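You operate a simulated robot arm through the tools that you are given. There is no shell and no other tool. Be economical: measure what you need, move in short steps, check, and stop when the job is done.

You run a simulated two-armed robot. Do the job below in one go: nothing can be reset, and whatever is moved stays where it is left.

## Task
On the table top, fold the blue tea towel in half, so that its two short edges meet.

It is judged by the outcome, as a careful person would: the job done as asked, and still so three seconds after it is handed in. It fails if anything else is knocked over, pushed out of place, dropped, spilled or broken. Flat cloth is picked up by pressing the open fingertips on it (5 to 10 N) and closing them slowly along it; thin cloth reads only 2 to 8 mm in the jaws.

## Robot
Two 7-joint arms with two-finger parallel grippers on one trunk, on a base that drives. Base frame: it is fixed to the floor where the robot stands at the start and does not move with it; the origin is under the middle of the robot, x ahead of it, y to its left, z up. Readings come in mm, rad, newtons and seconds.
The left shoulder is at the start at [70, 188, 1115], the right one opposite. Places, roughly: table top [700, 0, 800]. Payload 3.91 kg a hand.
The tool frame of a hand sits at the grasp point between the pads (the TCP): z along the fingers, y along the line on which they close. The tips reach 30 mm beyond it. Largest opening 110 mm; finger width 20, thickness 10; the body of the gripper, 48 by 112 mm, starts 55 mm behind the TCP.
Orientation is that of the tool frame in the base frame, as a unit quaternion [x, y, z, w]. With the fingers straight down and closing along the base's y, the tool's x points along the base's -x, its y along +y and its z along -z.

## Interface
- The arms move only by the tool step_arm. It takes "left_plan", "right_plan" or both (then of equal length, played together; a hand with none holds still); each is a list of rows, each a list of 7 numbers: the shift along the base's x, y, z in units of 50 mm (1.0 is 50 mm), then the turn, a rotation vector about the base's x, y, z in units of 6 degrees (1.0 is 6 degrees), then the finger opening in mm, from 0 to 110. In form: [[tx, ty, tz, rx, ry, rz, jaw], ...]. A call has 1 to 20 rows; each row shifts and turns the commanded pose from where the row before left it. A call with a number of a shift or a turn outside -1 to 1 is refused whole. Each row takes 0.2 s and may step no farther than 50 mm and 0.15 rad from the row before; otherwise, or with a gripper value out of range, the whole call is refused. Where a pose cannot be reached the arm comes as near as it can. A force on the tool above 40 N (or 10 N above the force at the start of the call, whichever is more), or a blocked arm, ends the call early, and 0.2 s more pass. Each finger travels about 72 mm/s and halts on what it meets, pressing with about 42 N; the grip force reading is that of the motor and also rises with nothing between the fingers. The clock runs only during rows and for 0.2 s after the last one: add rows that do not move to give the fingers time. The reply holds the time, the measured pose of the TCP, the force on the tool along the base axes, the opening and the grip force, in the units named above and with some noise, with the torque about the TCP (base axes, N m) and any sound that the robot's microphone picked up, and new pictures: "show" is both (left out), scene, wrist or none (wrist: the cameras of the hands that moved).
- Cameras (640 x 400 px; columns grow to the right, rows downward): "scene" is now at [126.1, 9.4, 1317.6]; the picture's right is [0.10, -0.99, 0.00], its down [-0.79, -0.08, -0.61] and it looks along [0.60, 0.06, -0.80] (base axes); focal length 246 px, centre (320, 200). "left" rides on the left gripper at [72, -17, -103] in its tool frame; the picture's right is [0.23, 0.97, 0.00], its down [-0.76, 0.18, -0.62] and it looks along [-0.61, 0.14, 0.78] (tool axes); focal length 222 px, centre (320, 200). "right" rides on the right gripper at [72, 17, -103] in its tool frame; the picture's right is [-0.23, 0.97, 0.00], its down [-0.76, -0.18, -0.62] and it looks along [-0.61, -0.14, 0.78] (tool axes); focal length 222 px, centre (320, 200). There is no depth. A picture from a camera that has moved, and an enlarged one, comes with that camera's place and axes in the base frame and with its lens.
- move_column(by): slides the trunk up (or, below 0, down) by that many mm; the arms and the scene camera ride with it, the base frame stays. It gives what a move gives, with no picture.
- roll_base(legs): drives the robot by 1 to 6 legs, each [ahead, turn to the left] in mm and rad, along the robot's own axes; the way and the turn of a leg run together, so that a leg with both is an arc; at most 1500 mm and 3.142 rad a leg. The arms and the cameras ride along, it lands a little off, and it stops where it bumps. It gives what a move gives, and a new picture of the scene camera.
- aim_head(pan, tilt): turns the head with the scene camera to pan (to the left, within 1.501 rad either way) and tilt (down, from -0.506 to 1.204), counted from straight ahead of the robot. It gives what a move gives, and a new picture of the scene camera.
- zoom(camera, box): a new picture of the part [left, top, right, bottom] of that camera's present view, enlarged. The clock stands still meanwhile.
- sign_off(): hands the job in; it is judged then, once.

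Work in short steps. Places have to be worked out from the pictures, the camera data and where the tool is seen: move nearer, look again, correct. Check each grasp and each placing, and mend what went wrong. You have 120 turns and 260 pictures in all, those below and enlarged ones among them. Open the grippers and draw the arms clear of the work before you hand the job in, unless the task says otherwise; then end with one line.

The tools are called as a command line: name --argument value ..., lists and objects as JSON in quotes. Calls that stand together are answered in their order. step_arm: Moves the arms, as the interface text tells. Its arguments: {"type":"object","properties":{"left_plan":{"type":"array","items":{"type":"array","items":{"type":"number"}}},"right_plan":{"type":"array","items":{"type":"array","items":{"type":"number"}}},"show":{"type":"string","enum":["both","scene","wrist","none"]}},"required":[]} The other tools are called the same way: move_column (by) slides the trunk up or down; roll_base (legs) drives the base; aim_head (pan, tilt) turns the head that bears the scene camera; zoom (camera, box) takes an enlarged picture of a part of a camera's view; sign_off () hands the job in.

At the start:

```text
t: 0.0
left_ee_pos: [470.9, 409.8, 993.5]
left_ee_rot: [0.001, 1.0, -0.001, -0.001]
left_ft_force: [-0.3, 0.5, 0.0]
left_wrist_torque: [-0.01, 0.0, 0.02]
left_grip_width: 110.0
left_gripper_force: 0.1
right_ee_pos: [457.3, 16.4, 992.8]
right_ee_rot: [0.0, 1.0, 0.001, 0.0]
right_ft_force: [0.5, -0.4, -0.3]
right_wrist_torque: [-0.01, -0.01, 0.02]
right_grip_width: 109.9
right_gripper_force: 0.0
trunk travel left (down, up): [-625.0, 315.0]
robot x, y, heading: [0.2, -1.1, -0.003]
head pan, tilt: [0.103, 0.92]
```

scene: 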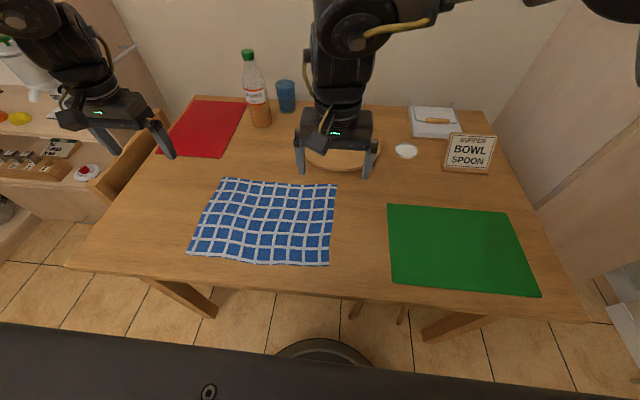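
right: 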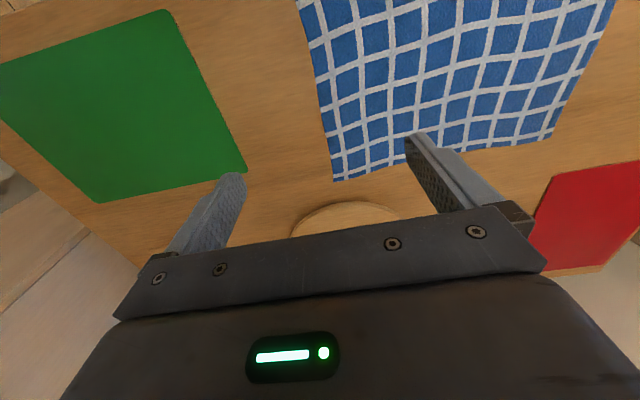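
left: 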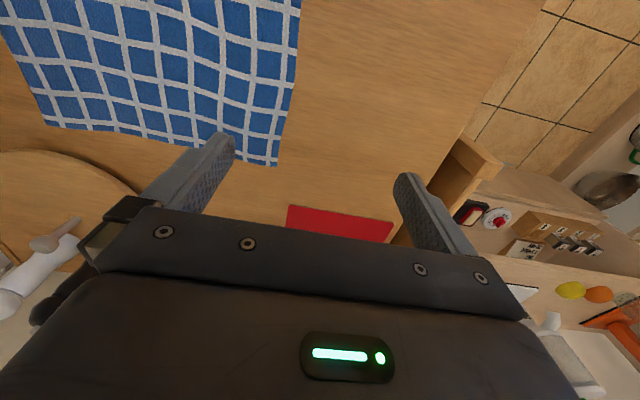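

The towel spans roughly x 375–655 and y 8–388 at z≈700, so its short edges are at y≈8 and y≈388. To get both hands on one short edge without crossing arms I'll stand about 45° to the left, and I start by drawing the left hand inward.

step_arm --left_plan '[[0, -1, 0, 0, 0, 0, 110], [0, -1, 0, 0, 0, 0, 110], [0, -1, 0, 0, 0, 0, 110]]' --show "none"

roll_base --legs '[[0, -0.785], [120, 0], [0, 1.57]]'

```text
t: 0.8
left_ee_pos: [472.8, 258.5, 994.4]
left_ee_rot: [-0.001, 1.0, 0.0, 0.0]
left_ft_force: [0.6, -0.9, 0.4]
left_wrist_torque: [0.04, 0.03, 0.01]
left_grip_width: 109.9
left_gripper_force: 0.0
right_ee_pos: [458.7, 14.6, 993.2]
right_ee_rot: [0.001, 1.0, 0.001, -0.001]
right_ft_force: [-0.2, -0.9, -0.2]
right_wrist_torque: [0.02, 0.0, 0.02]
right_grip_width: 110.1
right_gripper_force: 0.1
trunk travel left (down, up): [-625.0, 315.0]
robot x, y, heading: [2.3, -1.2, -0.002]
head pan, tilt: [0.103, 0.92]
```

```text
t: 7.9
left_ee_pos: [223.6, 436.2, 993.9]
left_ee_rot: [-0.393, 0.919, -0.001, 0.0]
left_ft_force: [0.4, 0.0, 0.8]
left_wrist_torque: [0.02, -0.01, 0.0]
left_grip_width: 109.9
left_gripper_force: 0.1
right_ee_pos: [387.9, 257.9, 993.3]
right_ee_rot: [-0.393, 0.92, 0.0, -0.001]
right_ft_force: [-0.4, -0.4, -0.6]
right_wrist_torque: [0.02, -0.01, -0.01]
right_grip_width: 109.9
right_gripper_force: 0.0
trunk travel left (down, up): [-625.0, 315.0]
robot x, y, heading: [85.3, -83.5, 0.81]
head pan, tilt: [0.103, 0.92]
camera scene: at [166.6, 14.1, 1317.6], right [0.79, -0.61, 0.0], down [-0.49, -0.63, -0.61], along [0.37, 0.48, -0.8], focal length 246 px, centre (320, 200)
```

scene: 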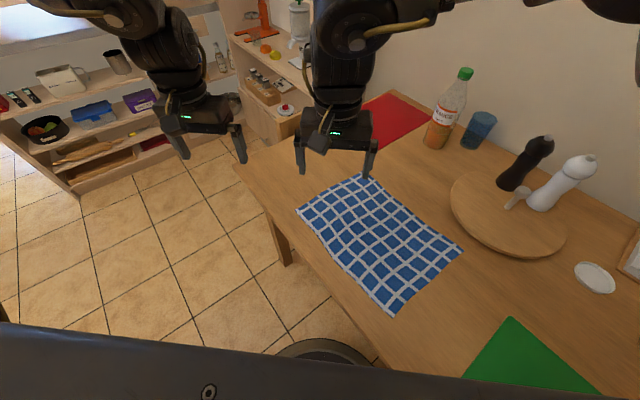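

Both hands are clear, and the corners of the low‑y edge are near (388,14) and (652,14). I move the right hand above the far one, turning it so that it closes along x.

step_arm --right_plan '[[0.6175, -0.585, -0.3, 0, 0, 0.909, 60], [0.6175, -0.585, -0.3, 0, 0, 0.909, 60], [0.6175, -0.585, -0.3, 0, 0, 0.909, 60], [0.6175, -0.585, -0.3, 0, 0, 0.909, 60], [0.6175, -0.585, -0.3, 0, 0, 0.909, 60], [0.6175, -0.585, -0.3, 0, 0, 0.909, 60], [0.6175, -0.585, -0.3, 0, 0, 0.909, 60], [0.6175, -0.585, -0.3, 0, 0, 0.909, 60], [0, 0, 0, 0, 0, 0, 60]]'

```text
t: 9.9
left_ee_pos: [221.0, 437.9, 994.8]
left_ee_rot: [-0.394, 0.919, -0.002, 0.001]
left_ft_force: [-0.3, -0.2, 0.6]
left_wrist_torque: [-0.04, -0.04, -0.02]
left_grip_width: 110.0
left_gripper_force: 0.0
right_ee_pos: [342.8, 65.6, 897.7]
right_ee_rot: [-0.682, 0.731, -0.02, -0.027]
right_ft_force: [-1.0, 0.7, -0.1]
right_wrist_torque: [-0.02, -0.01, -0.01]
right_grip_width: 60.3
right_gripper_force: 0.1
right hand out of reach, approached as far as the arm can: row 3, 4, 5, 6, 7, 8
trunk travel left (down, up): [-625.0, 315.0]
robot x, y, heading: [82.5, -82.0, 0.81]
head pan, tilt: [0.103, 0.92]
camera scene: at [163.6, 14.8, 1317.7], right [0.79, -0.61, 0.0], down [-0.49, -0.63, -0.61], along [0.37, 0.48, -0.8], focal length 246 px, centre (320, 200)
camera right: at [322.4, 1.3, 1007.7], right [-0.96, 0.29, -0.01], down [0.24, 0.79, 0.57], along [0.17, 0.54, -0.82], focal length 222 px, centre (320, 200)
```

scene: 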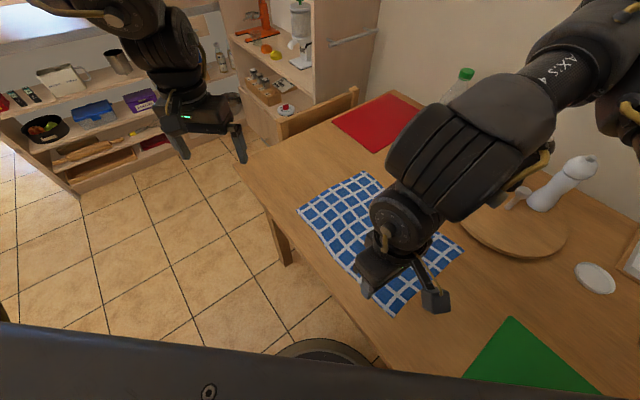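
right: 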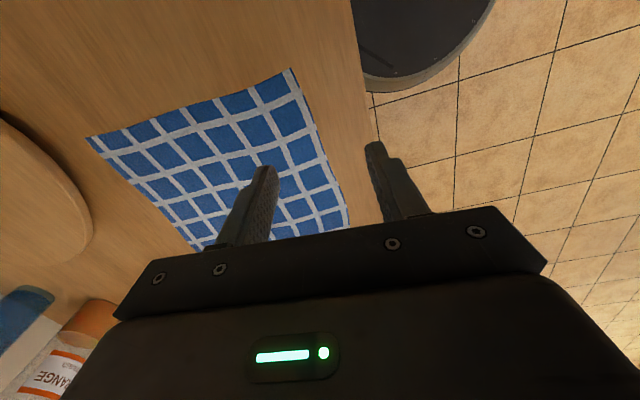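

The right arm ran into a limit when turned that way. I turn it back to its natural yaw while moving toward the far corner.

step_arm --right_plan '[[0, 0, 0.4, 0, 0, -1, 60], [0, 0, 0.4, 0, 0, -1, 60], [0, 0, 0.2, 0, 0, -1, 60], [0, 0, 0, 0, 0, -1, 60], [0, 0, 0, 0, 0, -1, 60], [0, 0, 0, 0, 0, -1, 60], [0, 0, 0, 0, 0, -0.6, 60], [0.8, 0, 0, 0, 0, 0, 60], [0.8, -0.1, 0, 0, 0, 0, 60], [0.8, -0.1, 0, 0, 0, 0, 60], [0.8, -0.1, 0, 0, 0, 0, 60], [0.8, -0.1, 0, 0, 0, 0, 60], [0.8, -0.1, 0, 0, 0, 0, 60], [0.8, -0.1, 0, 0, 0, 0, 60], [0, 0, 0, 0, 0, 0, 60]]'

```text
t: 13.1
left_ee_pos: [223.3, 437.7, 995.0]
left_ee_rot: [-0.393, 0.92, -0.001, 0.001]
left_ft_force: [-0.3, 1.2, 0.4]
left_wrist_torque: [0.03, 0.01, -0.01]
left_grip_width: 110.0
left_gripper_force: 0.1
right_ee_pos: [520.9, 16.9, 942.6]
right_ee_rot: [-0.393, 0.919, -0.012, -0.031]
right_ft_force: [-0.4, -0.2, -1.3]
right_wrist_torque: [-0.03, 0.02, 0.0]
right_grip_width: 60.3
right_gripper_force: 0.0
right hand out of reach, approached as far as the arm can: row 12, 13, 14
trunk travel left (down, up): [-625.0, 315.0]
robot x, y, heading: [85.7, -83.1, 0.809]
head pan, tilt: [0.103, 0.92]
camera scene: at [166.5, 14.7, 1317.6], right [0.79, -0.61, 0.0], down [-0.49, -0.63, -0.61], along [0.37, 0.48, -0.8], focal length 246 px, centre (320, 200)
camera right: at [464.0, -18.9, 1052.2], right [-0.55, 0.84, -0.01], down [0.68, 0.46, 0.57], along [0.48, 0.31, -0.82], focal length 222 px, centre (320, 200)
```

scene: 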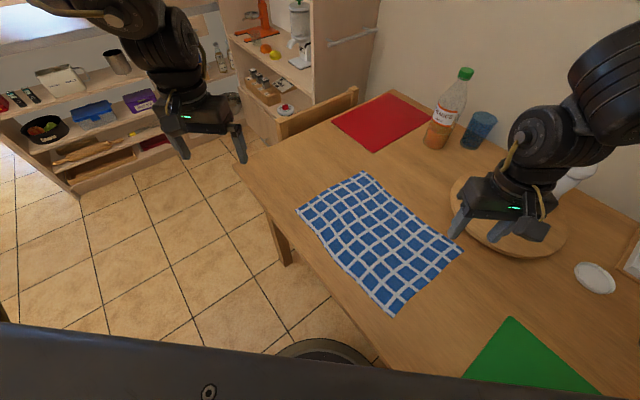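
right: 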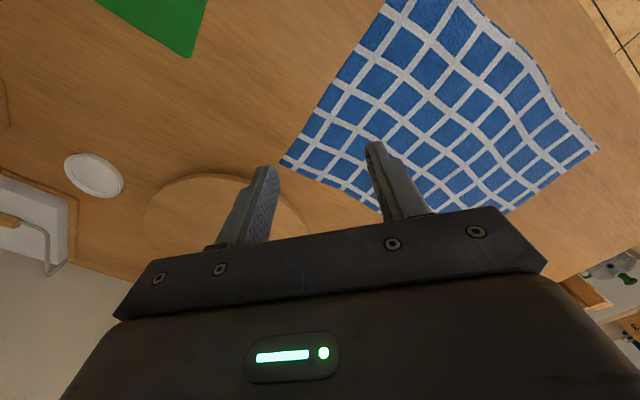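

It still stalls at x≈521 at this height; I try lower down and further along the arm's outward direction to learn where the limit lies.

step_arm --right_plan '[[0, 0, -0.6, 0, 0, 0, 60], [0, 0, -0.6, 0, 0, 0, 60], [0.4, 0.0, -0.4, 0, 0, 0, 60], [0.5, 0, -0.2, 0, 0, 0, 60], [0.5, 0, 0, 0, 0, 0, 60], [0.5, 0, 0, 0, 0, 0, 60]]' --show "scene"

```text
t: 14.5
left_ee_pos: [224.9, 437.3, 994.9]
left_ee_rot: [-0.393, 0.92, 0.0, 0.0]
left_ft_force: [-0.3, -0.2, 1.4]
left_wrist_torque: [-0.02, -0.02, 0.0]
left_grip_width: 109.9
left_gripper_force: 0.1
right_ee_pos: [520.9, 12.6, 903.9]
right_ee_rot: [-0.394, 0.919, -0.011, -0.032]
right_ft_force: [0.1, 0.8, 0.0]
right_wrist_torque: [0.02, 0.01, -0.03]
right_grip_width: 60.0
right_gripper_force: 0.0
right hand out of reach, approached as far as the arm can: row 2, 3, 4, 5, 6
trunk travel left (down, up): [-625.0, 315.0]
robot x, y, heading: [86.8, -83.4, 0.806]
head pan, tilt: [0.103, 0.92]
camera scene: at [167.0, 14.1, 1317.6], right [0.79, -0.61, 0.0], down [-0.49, -0.63, -0.61], along [0.37, 0.48, -0.8], focal length 246 px, centre (320, 200)
```

scene: 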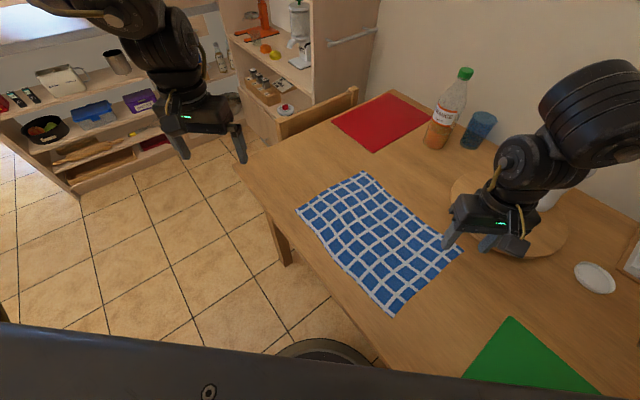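

The right elbow seems to have swung outward. I return it to its start pose (relative to the robot) and look whether the elbow recovers.

step_arm --right_plan '[[-0.3, 0.5, 0.3, 0, 0, 0, 60], [-0.3, 0.6, 0.3, 0, 0, 0, 60], [-0.3, 0.6, 0.3, 0, 0, 0, 60], [-0.3, 0.6, 0.3, 0, 0, 0, 60], [-0.3, 0.6, 0.3, 0, 0, 0, 60], [-0.3, 0.6, 0.3, 0, 0, 0, 60], [-0.4, 0.6, 0, 0, 0, 0, 60], [-0.4, 0.6, 0, 0, 0, 0, 60], [0, 0, 0, 0, 0, 0, 60]]' --show "scene"

```text
t: 16.5
left_ee_pos: [224.8, 437.3, 993.6]
left_ee_rot: [-0.393, 0.919, 0.0, 0.0]
left_ft_force: [0.7, -0.1, 0.8]
left_wrist_torque: [0.04, 0.03, -0.03]
left_grip_width: 110.1
left_gripper_force: 0.1
right_ee_pos: [393.2, 247.1, 995.6]
right_ee_rot: [-0.394, 0.918, -0.01, -0.033]
right_ft_force: [0.0, -0.1, 0.1]
right_wrist_torque: [0.01, 0.05, 0.01]
right_grip_width: 60.1
right_gripper_force: 0.1
trunk travel left (down, up): [-625.0, 315.0]
robot x, y, heading: [85.9, -82.8, 0.808]
head pan, tilt: [0.103, 0.92]
camera scene: at [168.1, 13.5, 1317.5], right [0.79, -0.61, 0.0], down [-0.49, -0.63, -0.61], along [0.37, 0.48, -0.8], focal length 246 px, centre (320, 200)
```

scene: 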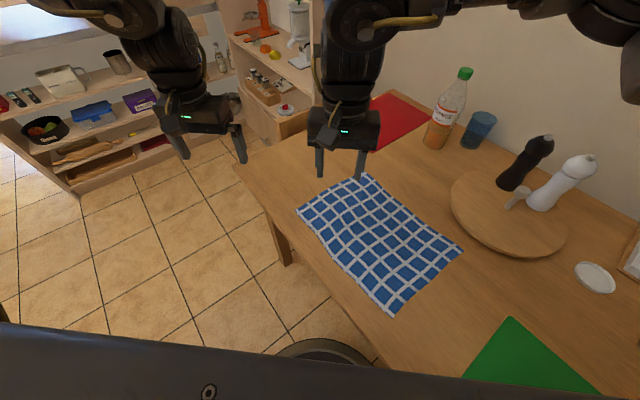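

The elbow is back up. I now test moving outward while yawing the other way (clockwise), fixing the small tilt as I go.

step_arm --right_plan '[[0, 0, 0, 0, 0, -1, 60], [0, 0, 0, 0, 0, -1, 60], [0, 0, 0, 0, 0, -1, 60], [0.6, -0.5, 0, 0, 0, -1, 60], [0.6, -0.5, 0, 0, 0, -1, 60], [0.6, -0.5, 0, 0, 0, -1, 60], [0.6, -0.5, 0, 0, 0, -1, 60], [0.6, -0.5, 0, 0, 0, 0, 60], [0.6, -0.5, 0, 0, 0, 0, 60], [0.6, -0.5, 0, 0, 0, 0, 60], [0, 0, 0, 0, 0, 0, 60]]' --show "scene"

```text
t: 18.9
left_ee_pos: [223.2, 437.5, 994.8]
left_ee_rot: [-0.393, 0.919, -0.001, -0.001]
left_ft_force: [-0.1, -0.4, -0.4]
left_wrist_torque: [0.02, -0.02, 0.03]
left_grip_width: 110.0
left_gripper_force: 0.0
right_ee_pos: [600.8, 70.6, 994.8]
right_ee_rot: [-0.04, 0.999, 0.001, -0.033]
right_ft_force: [-1.0, 0.0, -0.5]
right_wrist_torque: [0.03, -0.02, 0.02]
right_grip_width: 60.2
right_gripper_force: 0.1
trunk travel left (down, up): [-625.0, 315.0]
robot x, y, heading: [86.1, -82.4, 0.807]
head pan, tilt: [0.103, 0.92]
camera scene: at [166.2, 15.1, 1317.5], right [0.79, -0.61, 0.0], down [-0.49, -0.63, -0.61], along [0.37, 0.48, -0.8], focal length 246 px, centre (320, 200)
```

scene: 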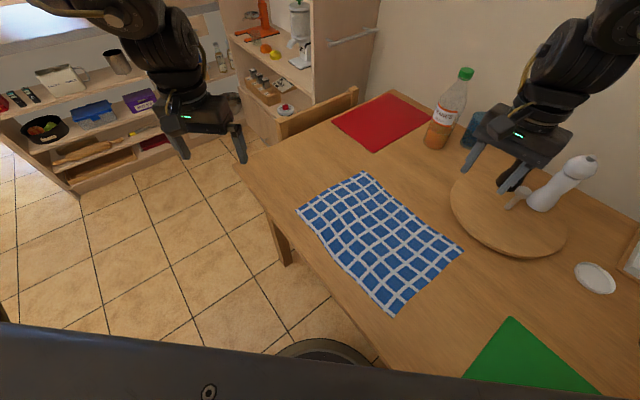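

Clockwise yaw works fine. I go on turning toward closing along x, correct the ~4° tilt, and approach above the far corner.

step_arm --right_plan '[[0, 0, 0, 0, -0.63, 0, 60], [0.1, -0.1, -0.3, 0, 0, -1, 60], [0.1, -0.1, -0.3, 0, 0, -1, 60], [0.1, -0.1, -0.3, 0, 0, -1, 60], [0.1, -0.1, -0.3, 0, 0, -1, 60], [0.1, -0.1, -0.3, 0, 0, -1, 60], [0.1, -0.1, -0.3, 0, 0, -1, 60], [0, -0.1, -0.3, 0, 0, -1, 60], [0, -0.1, -0.3, 0, 0, -1, 60], [0, -0.1, -0.2, 0, 0, -1, 60], [0, -0.1, -0.2, 0, 0, -1, 60], [0, 0, 0, 0, 0, -1, 60], [0, 0, 0, 0, 0, -1, 60], [0, 0, 0, 0, 0, -1, 60], [0, 0, 0, 0, 0, -1, 60], [0, 0, 0, 0, 0, -1, 60], [0, 0, 0, 0, 0, 0, 60]]'

```text
t: 22.5
left_ee_pos: [223.7, 437.3, 994.8]
left_ee_rot: [-0.393, 0.919, 0.0, 0.0]
left_ft_force: [-0.1, 0.3, -0.2]
left_wrist_torque: [0.0, -0.01, -0.02]
left_grip_width: 109.7
left_gripper_force: 0.0
right_ee_pos: [631.6, 23.1, 856.0]
right_ee_rot: [0.679, 0.734, 0.001, -0.001]
right_ft_force: [-0.2, -0.4, -1.2]
right_wrist_torque: [0.03, -0.03, 0.02]
right_grip_width: 60.0
right_gripper_force: 0.1
trunk travel left (down, up): [-625.0, 315.0]
robot x, y, heading: [82.4, -81.6, 0.803]
head pan, tilt: [0.103, 0.92]
camera scene: at [166.8, 14.0, 1317.6], right [0.79, -0.61, 0.0], down [-0.49, -0.63, -0.61], along [0.37, 0.48, -0.8], focal length 246 px, centre (320, 200)
camera right: at [643.5, 95.6, 960.1], right [0.99, -0.15, 0.0], down [-0.12, -0.77, 0.62], along [-0.09, -0.61, -0.78], focal length 222 px, centre (320, 200)
```

scene: 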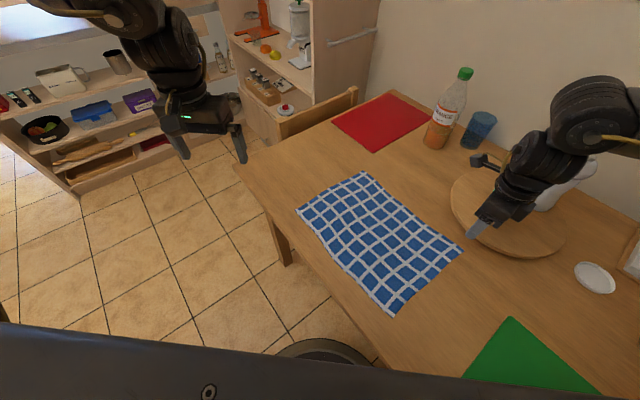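
right: 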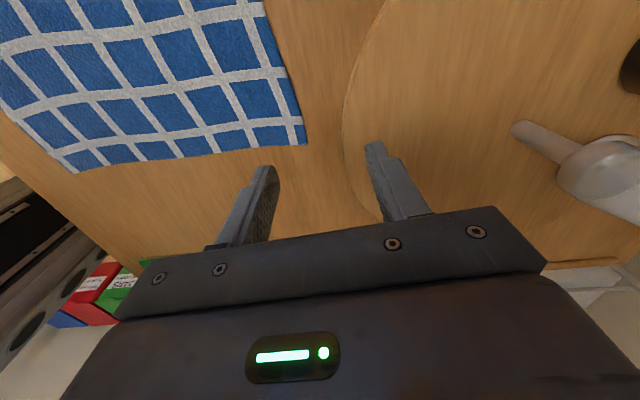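

Comparing the wrist and scene views, the table surface must be near z≈750, not 700. That puts the edge corners near (612,10) and (370,12). I bring the left hand over the near corner, yawed counter‑clockwise.

step_arm --left_plan '[[0, 0, 0, 0, 0, 0.6, 60], [0.34, -0.84, -0.25, 0, 0, 0.67, 60], [0.34, -0.84, -0.25, 0, 0, 0.67, 60], [0.34, -0.84, -0.25, 0, 0, 0.67, 60], [0.34, -0.84, -0.25, 0, 0, 0.67, 60], [0.34, -0.84, -0.25, 0, 0, 0.67, 60], [0.34, -0.84, -0.25, 0, 0, 0.67, 60], [0.34, -0.84, -0.25, 0, 0, 0.67, 60], [0.34, -0.84, -0.25, 0, 0, 0.67, 60], [0.34, -0.84, -0.25, 0, 0, 0.67, 60], [0.34, -0.84, -0.25, 0, 0, 0.67, 60], [0, 0, 0, 0, 0, 0, 60]]'

```text
t: 25.1
left_ee_pos: [267.8, 544.2, 971.9]
left_ee_rot: [-0.637, 0.771, -0.017, 0.008]
left_ft_force: [0.7, -0.1, 0.6]
left_wrist_torque: [-0.01, -0.05, 0.02]
left_grip_width: 60.2
left_gripper_force: 0.0
left hand out of reach, approached as far as the arm can: row 2, 3, 4, 5, 6, 7, 8, 9, 10, 11
right_ee_pos: [632.1, 22.0, 855.6]
right_ee_rot: [0.679, 0.734, 0.001, 0.0]
right_ft_force: [0.4, -0.3, 0.1]
right_wrist_torque: [0.01, 0.03, -0.03]
right_grip_width: 60.0
right_gripper_force: 0.1
trunk travel left (down, up): [-625.0, 315.0]
robot x, y, heading: [88.1, -84.4, 0.81]
head pan, tilt: [0.103, 0.92]
camera scene: at [166.8, 13.9, 1317.6], right [0.79, -0.61, 0.0], down [-0.49, -0.63, -0.61], along [0.37, 0.48, -0.8], focal length 246 px, centre (320, 200)
camera left: at [266.9, 471.6, 1077.8], right [-1.0, -0.04, -0.03], down [-0.05, 0.79, 0.61], along [0.0, 0.61, -0.79], focal length 222 px, centre (320, 200)
```

scene: 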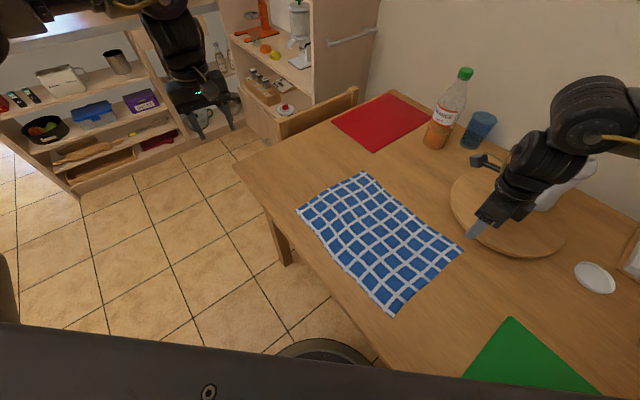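
left: 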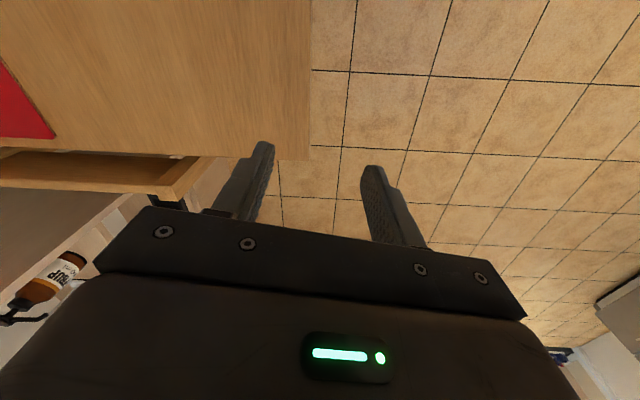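

The left arm has the same limit on counter‑clockwise yaw. I unwind it clockwise, then move in while continuing clockwise.

step_arm --left_plan '[[0, 0, 0, 0, 0, -1, 60], [0, 0, 0, 0, 0, -1, 60], [0, 0, 0, 0, 0, -1, 60], [0, 0, 0, 0, 0, -1, 60], [0, 0, 0, 0, 0, -1, 60], [0, 0, 0, 0, 0, -1, 60], [0.1, -0.6, 0, 0, 0, -1, 60], [0.2, -0.6, 0, 0, 0, -1, 60], [0.2, -0.6, 0, 0, 0, -1, 60], [0.2, -0.6, 0, 0, 0, -1, 60], [0.2, -0.6, 0, 0, 0, -1, 60], [0.2, -0.6, 0, 0, 0, -1, 60], [0.2, -0.6, 0, 0, 0, -1, 60], [0.2, -0.6, 0, 0, 0, -1, 60], [0, 0, 0, 0, 0, 0, 60]]'

```text
t: 28.3
left_ee_pos: [221.9, 349.9, 987.7]
left_ee_rot: [0.04, 0.999, -0.018, -0.002]
left_ft_force: [-0.4, 0.2, -0.9]
left_wrist_torque: [0.03, -0.01, 0.01]
left_grip_width: 60.1
left_gripper_force: 0.1
left hand out of reach, approached as far as the arm can: row 6, 8, 9, 10, 11, 12, 13, 14
right_ee_pos: [633.0, 22.5, 855.2]
right_ee_rot: [0.679, 0.734, 0.0, -0.001]
right_ft_force: [0.3, 1.0, 0.0]
right_wrist_torque: [-0.03, -0.01, -0.01]
right_grip_width: 60.2
right_gripper_force: 0.1
trunk travel left (down, up): [-625.0, 315.0]
robot x, y, heading: [84.8, -82.2, 0.811]
head pan, tilt: [0.103, 0.92]
camera scene: at [167.1, 14.2, 1317.5], right [0.79, -0.61, 0.0], down [-0.49, -0.63, -0.61], along [0.37, 0.48, -0.8], focal length 246 px, centre (320, 200)
camera left: at [148.6, 342.0, 1092.3], right [-0.15, 0.99, -0.03], down [0.78, 0.14, 0.61], along [0.61, 0.07, -0.79], focal length 222 px, centre (320, 200)
```

scene: 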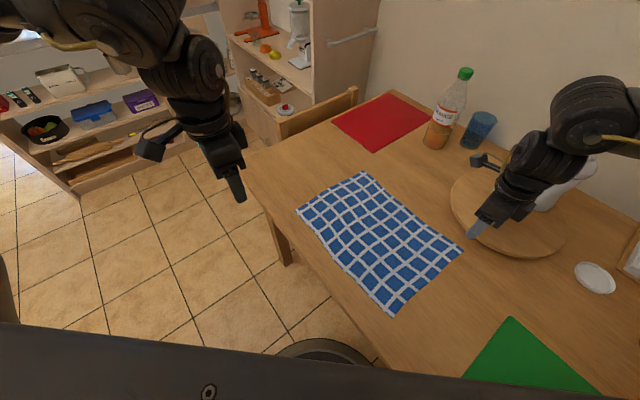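
left: 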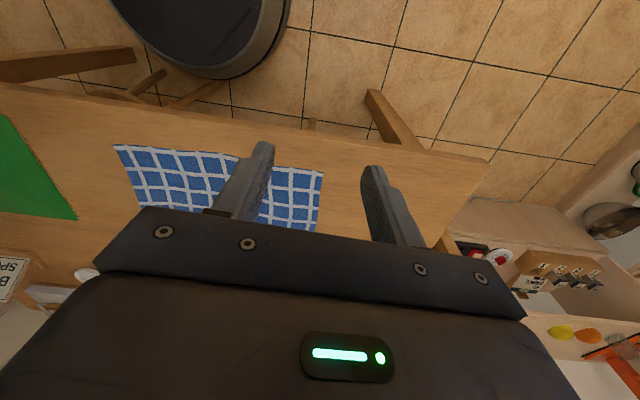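

The yaw now obeys, only the position lags. I try bringing the left hand forward over the towel (along +x) to see if it frees itself.

step_arm --left_plan '[[0.5, 0, 0.2, 0, 0, 0, 60], [0.5, 0, 0.2, 0, 0, 0, 60], [0.5, 0, 0, 0, 0, 0, 60], [0.5, 0, 0, 0, 0, 0, 60], [0.5, -0.4, 0, 0, 0, 0, 60], [0.5, -0.4, 0, 0, 0, 0, 60], [0, -0.4, 0, 0, 0, 0, 60], [0, -0.4, 0, 0, 0, 0, 60], [0, 0, 0, 0, 0, 0, 60]]' --show "scene"

```text
t: 30.3
left_ee_pos: [216.8, 341.9, 997.2]
left_ee_rot: [0.04, 0.999, -0.017, -0.002]
left_ft_force: [0.3, -0.4, 0.5]
left_wrist_torque: [0.02, -0.03, 0.01]
left_grip_width: 59.9
left_gripper_force: 0.1
left hand out of reach, approached as far as the arm can: row 1, 2, 3, 4, 5, 6, 7, 8
right_ee_pos: [631.6, 22.0, 854.6]
right_ee_rot: [0.679, 0.734, 0.0, -0.001]
right_ft_force: [-0.2, -0.5, 0.1]
right_wrist_torque: [0.0, 0.01, 0.03]
right_grip_width: 59.7
right_gripper_force: 0.1
trunk travel left (down, up): [-625.0, 315.0]
robot x, y, heading: [82.2, -82.2, 0.808]
head pan, tilt: [0.103, 0.92]
camera scene: at [167.0, 14.1, 1317.6], right [0.79, -0.61, 0.0], down [-0.49, -0.63, -0.61], along [0.37, 0.48, -0.8], focal length 246 px, centre (320, 200)
```

scene: 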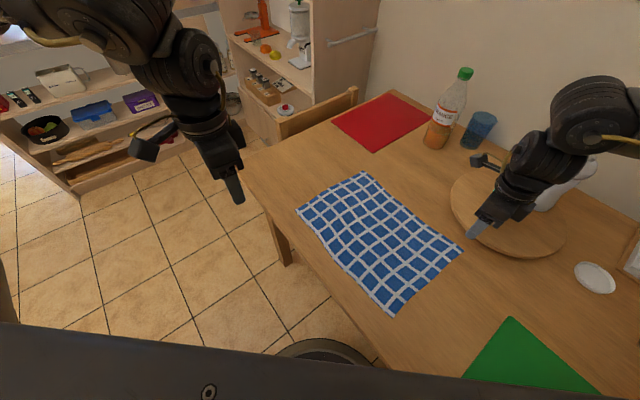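

Stuck, so I turn the left hand back to its natural yaw first, then move inward without turning.

step_arm --left_plan '[[0, 0, 0, 0, 0, 1, 60], [0, 0, 0, 0, 0, 1, 60], [0, 0, 0, 0, 0, 1, 60], [0, 0, 0, 0, 0, 1, 60], [0, 0, 0, 0, 0, 1, 60], [0, 0, 0, 0, 0, 1, 60], [0, 0, 0, 0, 0, 1, 60], [0, 0, 0, 0, 0, 1, 60], [0.5, 0, 0, 0, 0, 0, 60], [0.5, 0, 0, 0, 0, 0, 60], [0.5, 0, 0, 0, 0, 0, 60], [0.5, 0, 0, 0, 0, 0, 60], [0, -0.5, 0, 0, 0, 0, 60], [0, -0.5, 0, 0, 0, 0, 60], [0, 0, 0, 0, 0, 0, 60]]' --show "scene"

```text
t: 33.5
left_ee_pos: [232.3, 354.0, 999.4]
left_ee_rot: [-0.29, 0.957, -0.025, 0.003]
left_ft_force: [-0.1, 0.0, -0.2]
left_wrist_torque: [-0.06, -0.02, 0.02]
left_grip_width: 60.1
left_gripper_force: 0.0
left hand out of reach, approached as far as the arm can: row 6, 7, 8, 10, 11, 12, 13, 14
right_ee_pos: [632.6, 22.1, 856.5]
right_ee_rot: [0.679, 0.734, 0.001, -0.001]
right_ft_force: [-0.1, 0.7, -0.6]
right_wrist_torque: [0.03, 0.01, 0.05]
right_grip_width: 60.2
right_gripper_force: 0.0
trunk travel left (down, up): [-625.0, 315.0]
robot x, y, heading: [85.8, -81.5, 0.804]
head pan, tilt: [0.103, 0.92]
camera scene: at [167.0, 14.4, 1317.5], right [0.79, -0.61, 0.0], down [-0.49, -0.63, -0.61], along [0.37, 0.48, -0.8], focal length 246 px, centre (320, 200)
```

scene: 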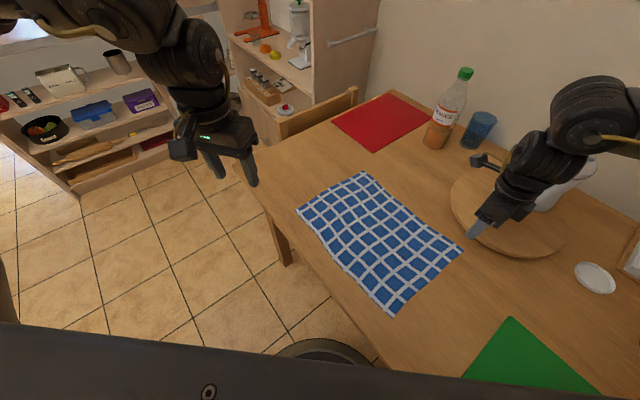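

I retrace the left hand to its earlier good pose (224,437) at natural yaw to let the elbow recover.

step_arm --left_plan '[[0, 0.5, 0, 0, 0, 1, 60], [0, 0.5, 0, 0, 0, 1, 60], [0, 0.5, 0, 0, 0, 0, 60], [0, 0.3, 0, 0, 0, 0, 60], [0, 0, 0, -0.4, -0.4, 0, 60], [0, 0, 0, 0, 0, 0, 60]]' --show "scene"

```text
t: 34.9
left_ee_pos: [233.2, 443.1, 998.7]
left_ee_rot: [-0.39, 0.919, -0.051, 0.016]
left_ft_force: [0.1, 1.2, 0.0]
left_wrist_torque: [0.03, 0.05, 0.02]
left_grip_width: 60.0
left_gripper_force: 0.0
right_ee_pos: [633.1, 21.6, 854.8]
right_ee_rot: [0.679, 0.734, 0.001, -0.001]
right_ft_force: [0.8, 0.2, 0.6]
right_wrist_torque: [0.01, 0.04, 0.01]
right_grip_width: 60.2
right_gripper_force: 0.1
trunk travel left (down, up): [-625.0, 315.0]
robot x, y, heading: [82.7, -76.9, 0.806]
head pan, tilt: [0.103, 0.92]
camera scene: at [167.4, 13.8, 1317.6], right [0.79, -0.61, 0.0], down [-0.49, -0.63, -0.61], along [0.37, 0.48, -0.8], focal length 246 px, centre (320, 200)
```

scene: 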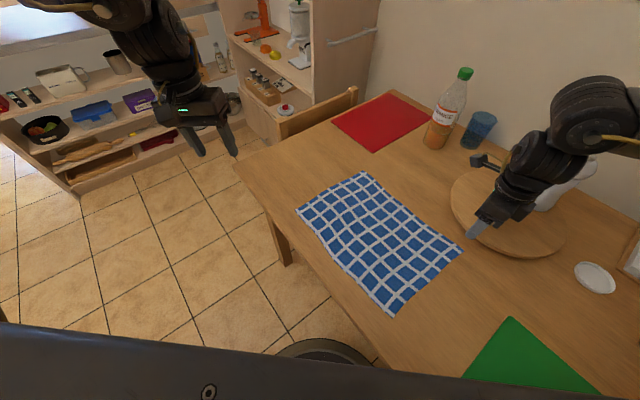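

The left elbow is back. I fix its tilt and test a plain move ahead and inward at constant yaw.

step_arm --left_plan '[[0, 0, 0, 0.77, 0.66, 0, 60], [0.6, 0.2, 0, 0, 0, 0, 60], [0.6, 0.2, 0, 0, 0, 0, 60], [0.6, 0.0, 0, 0, 0, 0, 60], [0.6, -0.2, 0, 0, 0, 0, 60], [0.6, -0.3, 0, 0, 0, 0, 60], [0, -0.6, 0, 0, 0, 0, 60], [0, -0.6, 0, 0, 0, 0, 60], [0, 0, 0, 0, 0, 0, 60]]' --show "scene"

```text
t: 36.9
left_ee_pos: [247.4, 406.8, 976.5]
left_ee_rot: [-0.389, 0.921, -0.001, 0.001]
left_ft_force: [0.2, 0.0, 0.5]
left_wrist_torque: [0.02, 0.0, -0.01]
left_grip_width: 60.1
left_gripper_force: 0.1
left hand out of reach, approached as far as the arm can: row 2, 3, 4, 5, 6, 7, 8
right_ee_pos: [632.3, 22.3, 855.4]
right_ee_rot: [0.679, 0.734, 0.0, -0.001]
right_ft_force: [-0.4, -0.2, 0.7]
right_wrist_torque: [-0.02, -0.01, 0.02]
right_grip_width: 59.9
right_gripper_force: 0.0
trunk travel left (down, up): [-625.0, 315.0]
robot x, y, heading: [82.4, -80.6, 0.808]
head pan, tilt: [0.103, 0.92]
camera scene: at [167.2, 14.3, 1317.5], right [0.79, -0.61, 0.0], down [-0.49, -0.63, -0.61], along [0.37, 0.48, -0.8], focal length 246 px, centre (320, 200)
```

scene: 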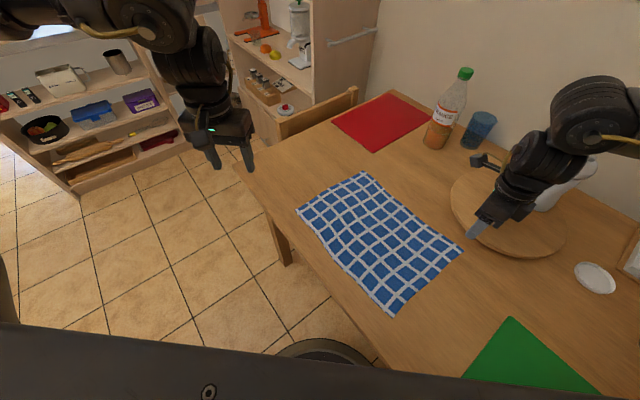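

Swinging inward seems to need clockwise wrist yaw first. From a good retreat pose I rotate 60° clockwise in place, then move inward.

step_arm --left_plan '[[-0.4, 0.6, 0.3, 0, 0, 0, 60], [0, 0, 0, 0, 0, -1, 60], [0, 0, 0, 0, 0, -1, 60], [0, 0, 0, 0, 0, -1, 60], [0, 0, 0, 0, 0, -1, 60], [0, 0, 0, 0, 0, -1, 60], [0, 0, 0, 0, 0, -1, 60], [0, 0, 0, 0, 0, -1, 60], [0, 0, 0, 0, 0, -1, 60], [0.5, -0.4, 0, 0, 0, 0, 60], [0.5, -0.4, 0, 0, 0, 0, 60], [0.5, -0.4, 0, 0, 0, 0, 60], [0.5, -0.4, 0, 0, 0, 0, 60], [0, 0, 0, 0, 0, 0, 60]]' --show "scene"

```text
t: 39.9
left_ee_pos: [239.4, 389.9, 984.3]
left_ee_rot: [0.018, 1.0, 0.0, 0.001]
left_ft_force: [1.2, -0.1, 0.0]
left_wrist_torque: [0.0, -0.02, -0.03]
left_grip_width: 60.1
left_gripper_force: 0.1
left hand out of reach, approached as far as the arm can: row 10, 11, 12, 13
right_ee_pos: [631.5, 21.3, 855.1]
right_ee_rot: [0.679, 0.734, 0.0, -0.001]
right_ft_force: [-1.1, 0.1, 0.4]
right_wrist_torque: [-0.02, -0.02, 0.01]
right_grip_width: 59.9
right_gripper_force: 0.0
trunk travel left (down, up): [-625.0, 315.0]
robot x, y, heading: [85.3, -83.2, 0.809]
head pan, tilt: [0.103, 0.92]
camera scene: at [166.6, 13.8, 1317.6], right [0.79, -0.61, 0.0], down [-0.49, -0.63, -0.61], along [0.37, 0.48, -0.8], focal length 246 px, centre (320, 200)
```

scene: 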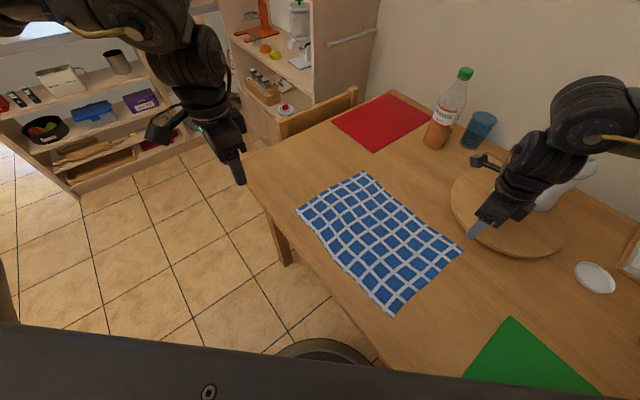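

Yaw isn't what blocks it. Perhaps the height is (the hand is high and close to the shoulder), so I lower the left hand by ~110 mm (still above the table level) and try inward again.

step_arm --left_plan '[[-0.3, 0.3, -0.5, 0, 0, 0, 60], [-0.2, 0.2, -0.6, 0, 0, 0, 60], [0, 0, -0.6, 0, 0, 0, 60], [0, 0, -0.6, 0, 0, 0, 60], [0.5, -0.4, 0, 0, 0, 0, 60], [0.5, -0.4, 0, 0, 0, 0, 60], [0.5, -0.4, 0, 0, 0, 0, 60], [0.5, -0.4, 0, 0, 0, 0, 60], [0, 0, 0, 0, 0, 0, 60]]' --show "scene"

```text
t: 41.9
left_ee_pos: [225.8, 391.7, 899.2]
left_ee_rot: [0.018, 1.0, 0.0, 0.001]
left_ft_force: [0.3, -0.7, 1.0]
left_wrist_torque: [0.0, 0.03, 0.05]
left_grip_width: 60.0
left_gripper_force: 0.0
left hand out of reach, approached as far as the arm can: row 5, 6, 7, 8
right_ee_pos: [631.2, 22.0, 855.2]
right_ee_rot: [0.678, 0.735, 0.0, -0.001]
right_ft_force: [0.4, 0.1, 0.4]
right_wrist_torque: [0.01, 0.02, 0.02]
right_grip_width: 60.0
right_gripper_force: 0.1
trunk travel left (down, up): [-625.0, 315.0]
robot x, y, heading: [88.0, -83.1, 0.809]
head pan, tilt: [0.103, 0.92]
camera scene: at [166.9, 14.3, 1317.5], right [0.79, -0.61, 0.0], down [-0.49, -0.63, -0.61], along [0.37, 0.48, -0.8], focal length 246 px, centre (320, 200)
```

scene: 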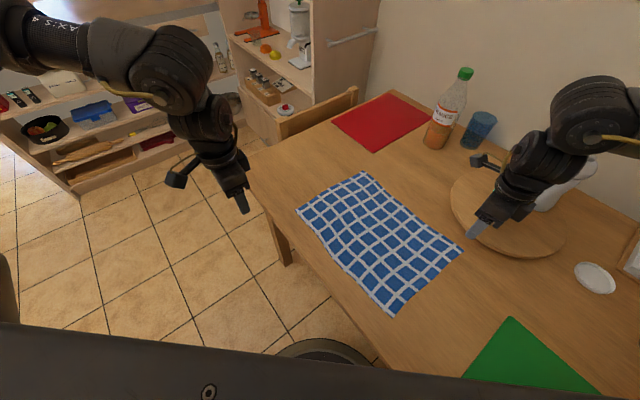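

The left elbow points far out to the left. I test a pure robot‑forward move to see which direction is actually limited.

step_arm --left_plan '[[0, 0.4, 0, 0, 0, 0, 60], [0.4, 0.42, 0, 0, 0, 0, 60], [0.4, 0.42, 0, 0, 0, 0, 60], [0.4, 0.42, 0, 0, 0, 0, 60], [0.4, 0.42, 0, 0, 0, 0, 60], [0, 0, 0, 0, 0, 0, 60]]' --show "scene"

```text
t: 43.3
left_ee_pos: [259.9, 500.3, 912.9]
left_ee_rot: [0.018, 1.0, 0.0, 0.002]
left_ft_force: [-0.3, -0.2, -0.8]
left_wrist_torque: [0.01, -0.05, 0.01]
left_grip_width: 59.9
left_gripper_force: 0.1
left hand out of reach, approached as far as the arm can: row 3, 4, 5
right_ee_pos: [630.7, 21.7, 855.3]
right_ee_rot: [0.678, 0.735, 0.001, -0.001]
right_ft_force: [0.4, 1.3, -0.7]
right_wrist_torque: [0.02, -0.01, -0.01]
right_grip_width: 60.2
right_gripper_force: 0.1
trunk travel left (down, up): [-625.0, 315.0]
robot x, y, heading: [83.3, -85.0, 0.805]
head pan, tilt: [0.103, 0.92]
camera scene: at [166.7, 13.6, 1317.6], right [0.79, -0.61, 0.0], down [-0.49, -0.63, -0.61], along [0.37, 0.48, -0.8], focal length 246 px, centre (320, 200)
```

scene: 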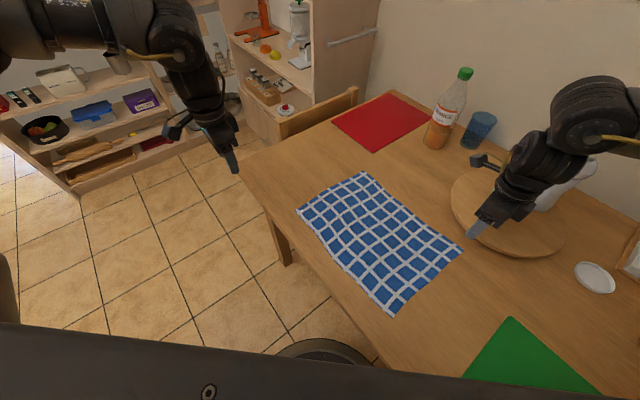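

Both arms began in the same posture, so the left elbow must have swung to the wrong side. I take the left hand fully back to its original pose relative to the robot, near (113,540,993) at natural yaw, and look at the elbow.

step_arm --left_plan '[[-0.5, 0.1, 0.4, 0, 0, 0, 60], [-0.5, 0.1, 0.4, 0, 0, 1, 60], [-0.5, 0.1, 0.4, 0, 0, 1, 60], [-0.5, 0.1, 0.4, 0, 0, 1, 60], [-0.5, 0.1, 0, 0, 0, 1, 60], [-0.44, 0.3, 0, 0, 0, 1, 60], [0, 0, 0, 0, 0, 1, 60], [0, 0, 0, 0, 0, 1, 60], [0, 0, 0, 0, 0, 1, 60], [0, 0, 0, 0, 0, 0, 60], [0, 0, 0, 0, 0, 0, 60]]' --show "scene"

```text
t: 45.7
left_ee_pos: [111.3, 540.4, 991.0]
left_ee_rot: [-0.39, 0.921, 0.002, 0.0]
left_ft_force: [-0.7, -0.5, 0.1]
left_wrist_torque: [0.0, 0.02, 0.01]
left_grip_width: 59.7
left_gripper_force: 0.0
right_ee_pos: [632.0, 22.6, 854.8]
right_ee_rot: [0.679, 0.735, 0.0, 0.0]
right_ft_force: [-0.3, 0.3, -0.2]
right_wrist_torque: [-0.01, -0.01, 0.0]
right_grip_width: 59.9
right_gripper_force: 0.0
trunk travel left (down, up): [-625.0, 315.0]
robot x, y, heading: [84.0, -85.6, 0.807]
head pan, tilt: [0.103, 0.92]
camera scene: at [166.6, 14.0, 1317.6], right [0.79, -0.61, 0.0], down [-0.49, -0.63, -0.61], along [0.37, 0.48, -0.8], focal length 246 px, centre (320, 200)
```

scene: 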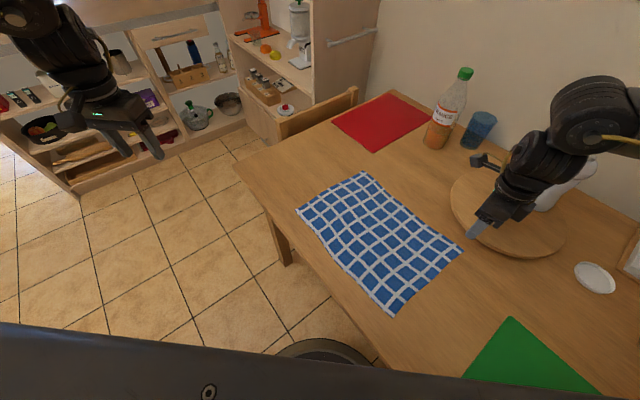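

That matches the original look. Now I copy what worked on the right: rotate clockwise 18°, then move rightward while still turning.

step_arm --left_plan '[[0, 0, 0, 0, 0, -1, 60], [0, 0, 0, 0, 0, -1, 60], [0, 0, 0, 0, 0, -1, 60], [0.5, -0.4, 0, 0, 0, -1, 60], [0.5, -0.4, 0, 0, 0, -1, 60], [0.5, -0.4, 0, 0, 0, -1, 60], [0.5, -0.4, 0, 0, 0, -1, 60], [0.5, -0.4, 0, 0, 0, 0, 60], [0.5, -0.4, 0, 0, 0, 0, 60], [0.5, -0.4, 0, 0, 0, 0, 60], [0.5, -0.4, 0, 0, 0, 0, 60], [0, 0, 0, 0, 0, 0, 60]]' --show "scene"

```text
t: 48.3
left_ee_pos: [245.7, 401.6, 983.0]
left_ee_rot: [-0.034, 0.999, 0.0, 0.001]
left_ft_force: [0.0, 0.4, -0.3]
left_wrist_torque: [0.01, -0.01, 0.01]
left_grip_width: 60.0
left_gripper_force: 0.0
left hand out of reach, approached as far as the arm can: row 9, 10, 11
right_ee_pos: [632.3, 21.6, 854.3]
right_ee_rot: [0.678, 0.735, 0.001, -0.001]
right_ft_force: [0.4, -0.2, 0.0]
right_wrist_torque: [-0.01, -0.02, -0.01]
right_grip_width: 60.1
right_gripper_force: 0.0
trunk travel left (down, up): [-625.0, 315.0]
robot x, y, heading: [82.5, -84.4, 0.81]
head pan, tilt: [0.103, 0.92]
camera scene: at [166.6, 13.8, 1317.6], right [0.79, -0.61, 0.0], down [-0.49, -0.63, -0.61], along [0.37, 0.48, -0.8], focal length 246 px, centre (320, 200)
```

scene: 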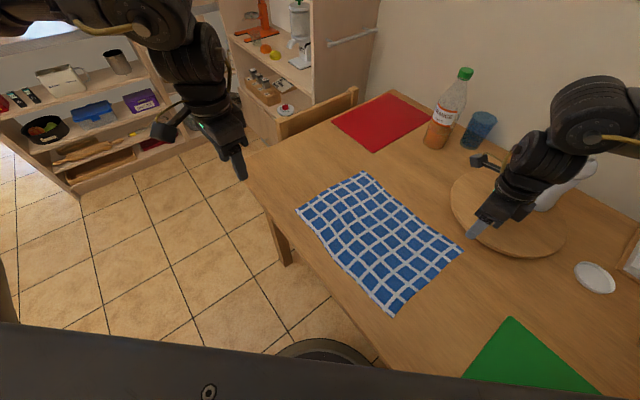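

Left still stops around 25° off the robot's axis. The right hand only got through once turned much further clockwise, so I retreat a bit, turn the left another ~85° clockwise (closing along x), then try inward.

step_arm --left_plan '[[-0.5, 0.5, 0, 0, 0, -1, 60], [-0.5, 0.5, 0, 0, 0, -1, 60], [0, 0, 0, 0, 0, -1, 60], [0, 0, 0, 0, 0, -1, 60], [0, 0, 0, 0, 0, -1, 60], [0, 0, 0, 0, 0, -1, 60], [0, 0, 0, 0, 0, -1, 60], [0, 0, 0, 0, 0, -1, 60], [0, 0, 0, 0, 0, -1, 60], [0, 0, 0, 0, 0, -1, 60], [0, 0, 0, 0, 0, -1, 60], [0, 0, 0, 0, 0, -1, 60], [0, 0, 0, 0, 0, -1, 60], [0, 0, 0, 0, 0, -1, 60], [0.5, -0.4, 0, 0, 0, 0, 60], [0.5, -0.4, 0, 0, 0, 0, 60], [0.5, -0.4, 0, 0, 0, 0, 60], [0.5, -0.4, 0, 0, 0, 0, 60], [0, 0, 0, 0, 0, 0, 60]]' --show "scene"

```text
t: 52.3
left_ee_pos: [243.3, 396.2, 981.2]
left_ee_rot: [0.644, 0.765, 0.001, 0.002]
left_ft_force: [1.0, 0.2, 0.4]
left_wrist_torque: [0.0, -0.02, 0.0]
left_grip_width: 60.1
left_gripper_force: 0.1
left hand out of reach, approached as far as the arm can: row 17, 18
right_ee_pos: [633.2, 21.1, 854.8]
right_ee_rot: [0.679, 0.734, 0.0, 0.0]
right_ft_force: [0.5, 0.6, 0.4]
right_wrist_torque: [-0.01, 0.04, 0.02]
right_grip_width: 60.1
right_gripper_force: 0.0
trunk travel left (down, up): [-625.0, 315.0]
robot x, y, heading: [84.2, -80.8, 0.811]
head pan, tilt: [0.103, 0.92]
camera scene: at [167.0, 14.4, 1317.5], right [0.79, -0.61, 0.0], down [-0.49, -0.63, -0.61], along [0.37, 0.48, -0.8], focal length 246 px, centre (320, 200)
```

scene: 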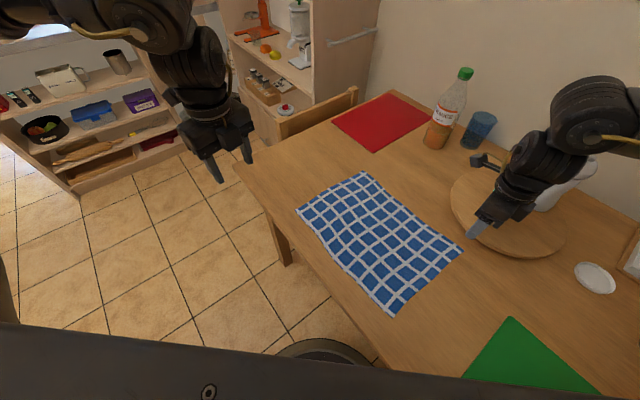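

Yaw turns freely, but the position limit is the same. I look at the object at the left border that appears only near this limit, in case it is the elbow.

zoom --camera "scene" --box '[0, 0, 260, 340]'

aim_head --pan 0.7 --tilt 0.6

```text
1.18 times, centred on (130, 170) of scene
camera zoom: at [167.0, 14.4, 1317.5], right [0.79, -0.61, 0.0], down [-0.49, -0.63, -0.61], along [0.37, 0.48, -0.8], focal length 289 px, centre (544, 235)
```

zoom: 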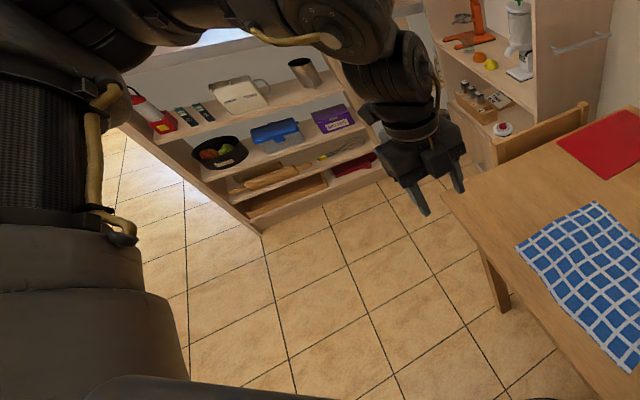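

```text
t: 53.3
left_ee_pos: [242.8, 393.9, 981.2]
left_ee_rot: [0.643, 0.766, 0.0, 0.002]
left_ft_force: [-0.8, 0.0, -0.1]
left_wrist_torque: [0.01, 0.03, 0.03]
left_grip_width: 59.9
left_gripper_force: 0.0
right_ee_pos: [632.0, 22.3, 854.8]
right_ee_rot: [0.679, 0.734, 0.001, -0.001]
right_ft_force: [-0.3, 0.7, 0.0]
right_wrist_torque: [-0.01, -0.04, 0.0]
right_grip_width: 59.9
right_gripper_force: 0.1
trunk travel left (down, up): [-625.0, 315.0]
robot x, y, heading: [85.2, -79.8, 0.806]
head pan, tilt: [0.7, 0.6]
camera scene: at [126.9, 43.4, 1343.8], right [1.0, -0.06, 0.0], down [-0.04, -0.56, -0.82], along [0.05, 0.82, -0.57], focal length 246 px, centre (320, 200)
```

scene: 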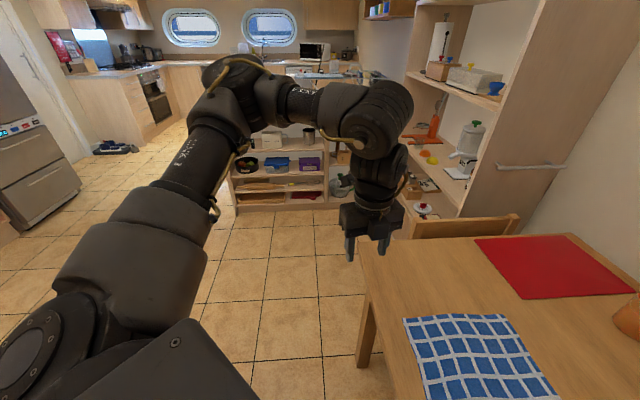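

The scene shows the left elbow high and outside, so the left hand just can't work across the body. New plan: pinch both corners of the high‑y short edge (left near, right far), lift the towel, and lay it down folded along the robot's forward axis. I first bring the right hand up and over the towel, then turn the base to ~0.5 rad.

step_arm --right_plan '[[0, 0, 0.8, 0, 0, 0, 60], [0, 0.4, 0.8, 0, 0, 0, 60], [-0.1, 0.8, 0.3, 0, 0, 0, 60], [-0.1, 0.8, 0, 0, 0, 0, 60], [-0.1, 0.8, 0, 0, 0, 0, 60], [-0.1, 0.8, 0, 0, 0, 0, 60], [-0.1, 0.8, 0, 0, 0, 0, 60], [0, 0, 0, 0, 0, 0, 60]]' --left_plan '[[-0.4, 0.4, 0, 0, 0, 0, 60], [-0.4, 0.4, 0, 0, 0, 0, 60], [0, 0, 0, 0, 0, 0, 60], [0, 0, 0, 0, 0, 0, 60], [0, 0, 0, 0, 0, 0, 60], [0, 0, 0, 0, 0, 0, 60], [0, 0, 0, 0, 0, 0, 60], [0, 0, 0, 0, 0, 0, 60]]' --show "none"

aim_head --pan 0.15 --tilt 0.85

```text
t: 55.1
left_ee_pos: [203.5, 432.5, 982.3]
left_ee_rot: [0.644, 0.765, 0.0, 0.0]
left_ft_force: [-0.5, -0.5, 0.1]
left_wrist_torque: [-0.03, -0.03, -0.01]
left_grip_width: 60.0
left_gripper_force: 0.1
right_ee_pos: [607.9, 241.7, 950.0]
right_ee_rot: [0.678, 0.735, 0.001, -0.001]
right_ft_force: [0.4, 0.1, -0.1]
right_wrist_torque: [-0.01, -0.01, 0.01]
right_grip_width: 59.8
right_gripper_force: 0.0
trunk travel left (down, up): [-625.0, 315.0]
robot x, y, heading: [86.8, -88.0, 0.81]
head pan, tilt: [0.7, 0.6]
```

```text
t: 56.1
left_ee_pos: [202.5, 432.8, 980.8]
left_ee_rot: [0.643, 0.766, -0.001, 0.001]
left_ft_force: [0.6, -0.1, -0.1]
left_wrist_torque: [-0.03, -0.02, -0.01]
left_grip_width: 60.1
left_gripper_force: 0.0
right_ee_pos: [606.5, 242.1, 949.5]
right_ee_rot: [0.678, 0.735, 0.0, -0.001]
right_ft_force: [-0.7, -0.3, 0.3]
right_wrist_torque: [0.06, 0.02, 0.01]
right_grip_width: 59.8
right_gripper_force: 0.1
trunk travel left (down, up): [-625.0, 315.0]
robot x, y, heading: [83.4, -83.9, 0.808]
head pan, tilt: [0.15, 0.85]
camera scene: at [166.1, 19.3, 1323.0], right [0.82, -0.57, 0.0], down [-0.43, -0.61, -0.66], along [0.38, 0.54, -0.75], focal length 246 px, centre (320, 200)
```

scene: 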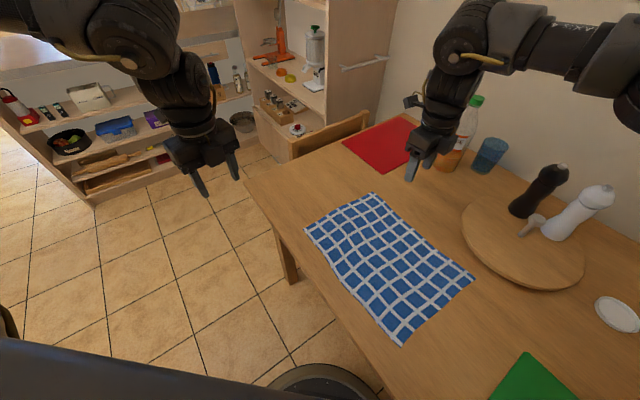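

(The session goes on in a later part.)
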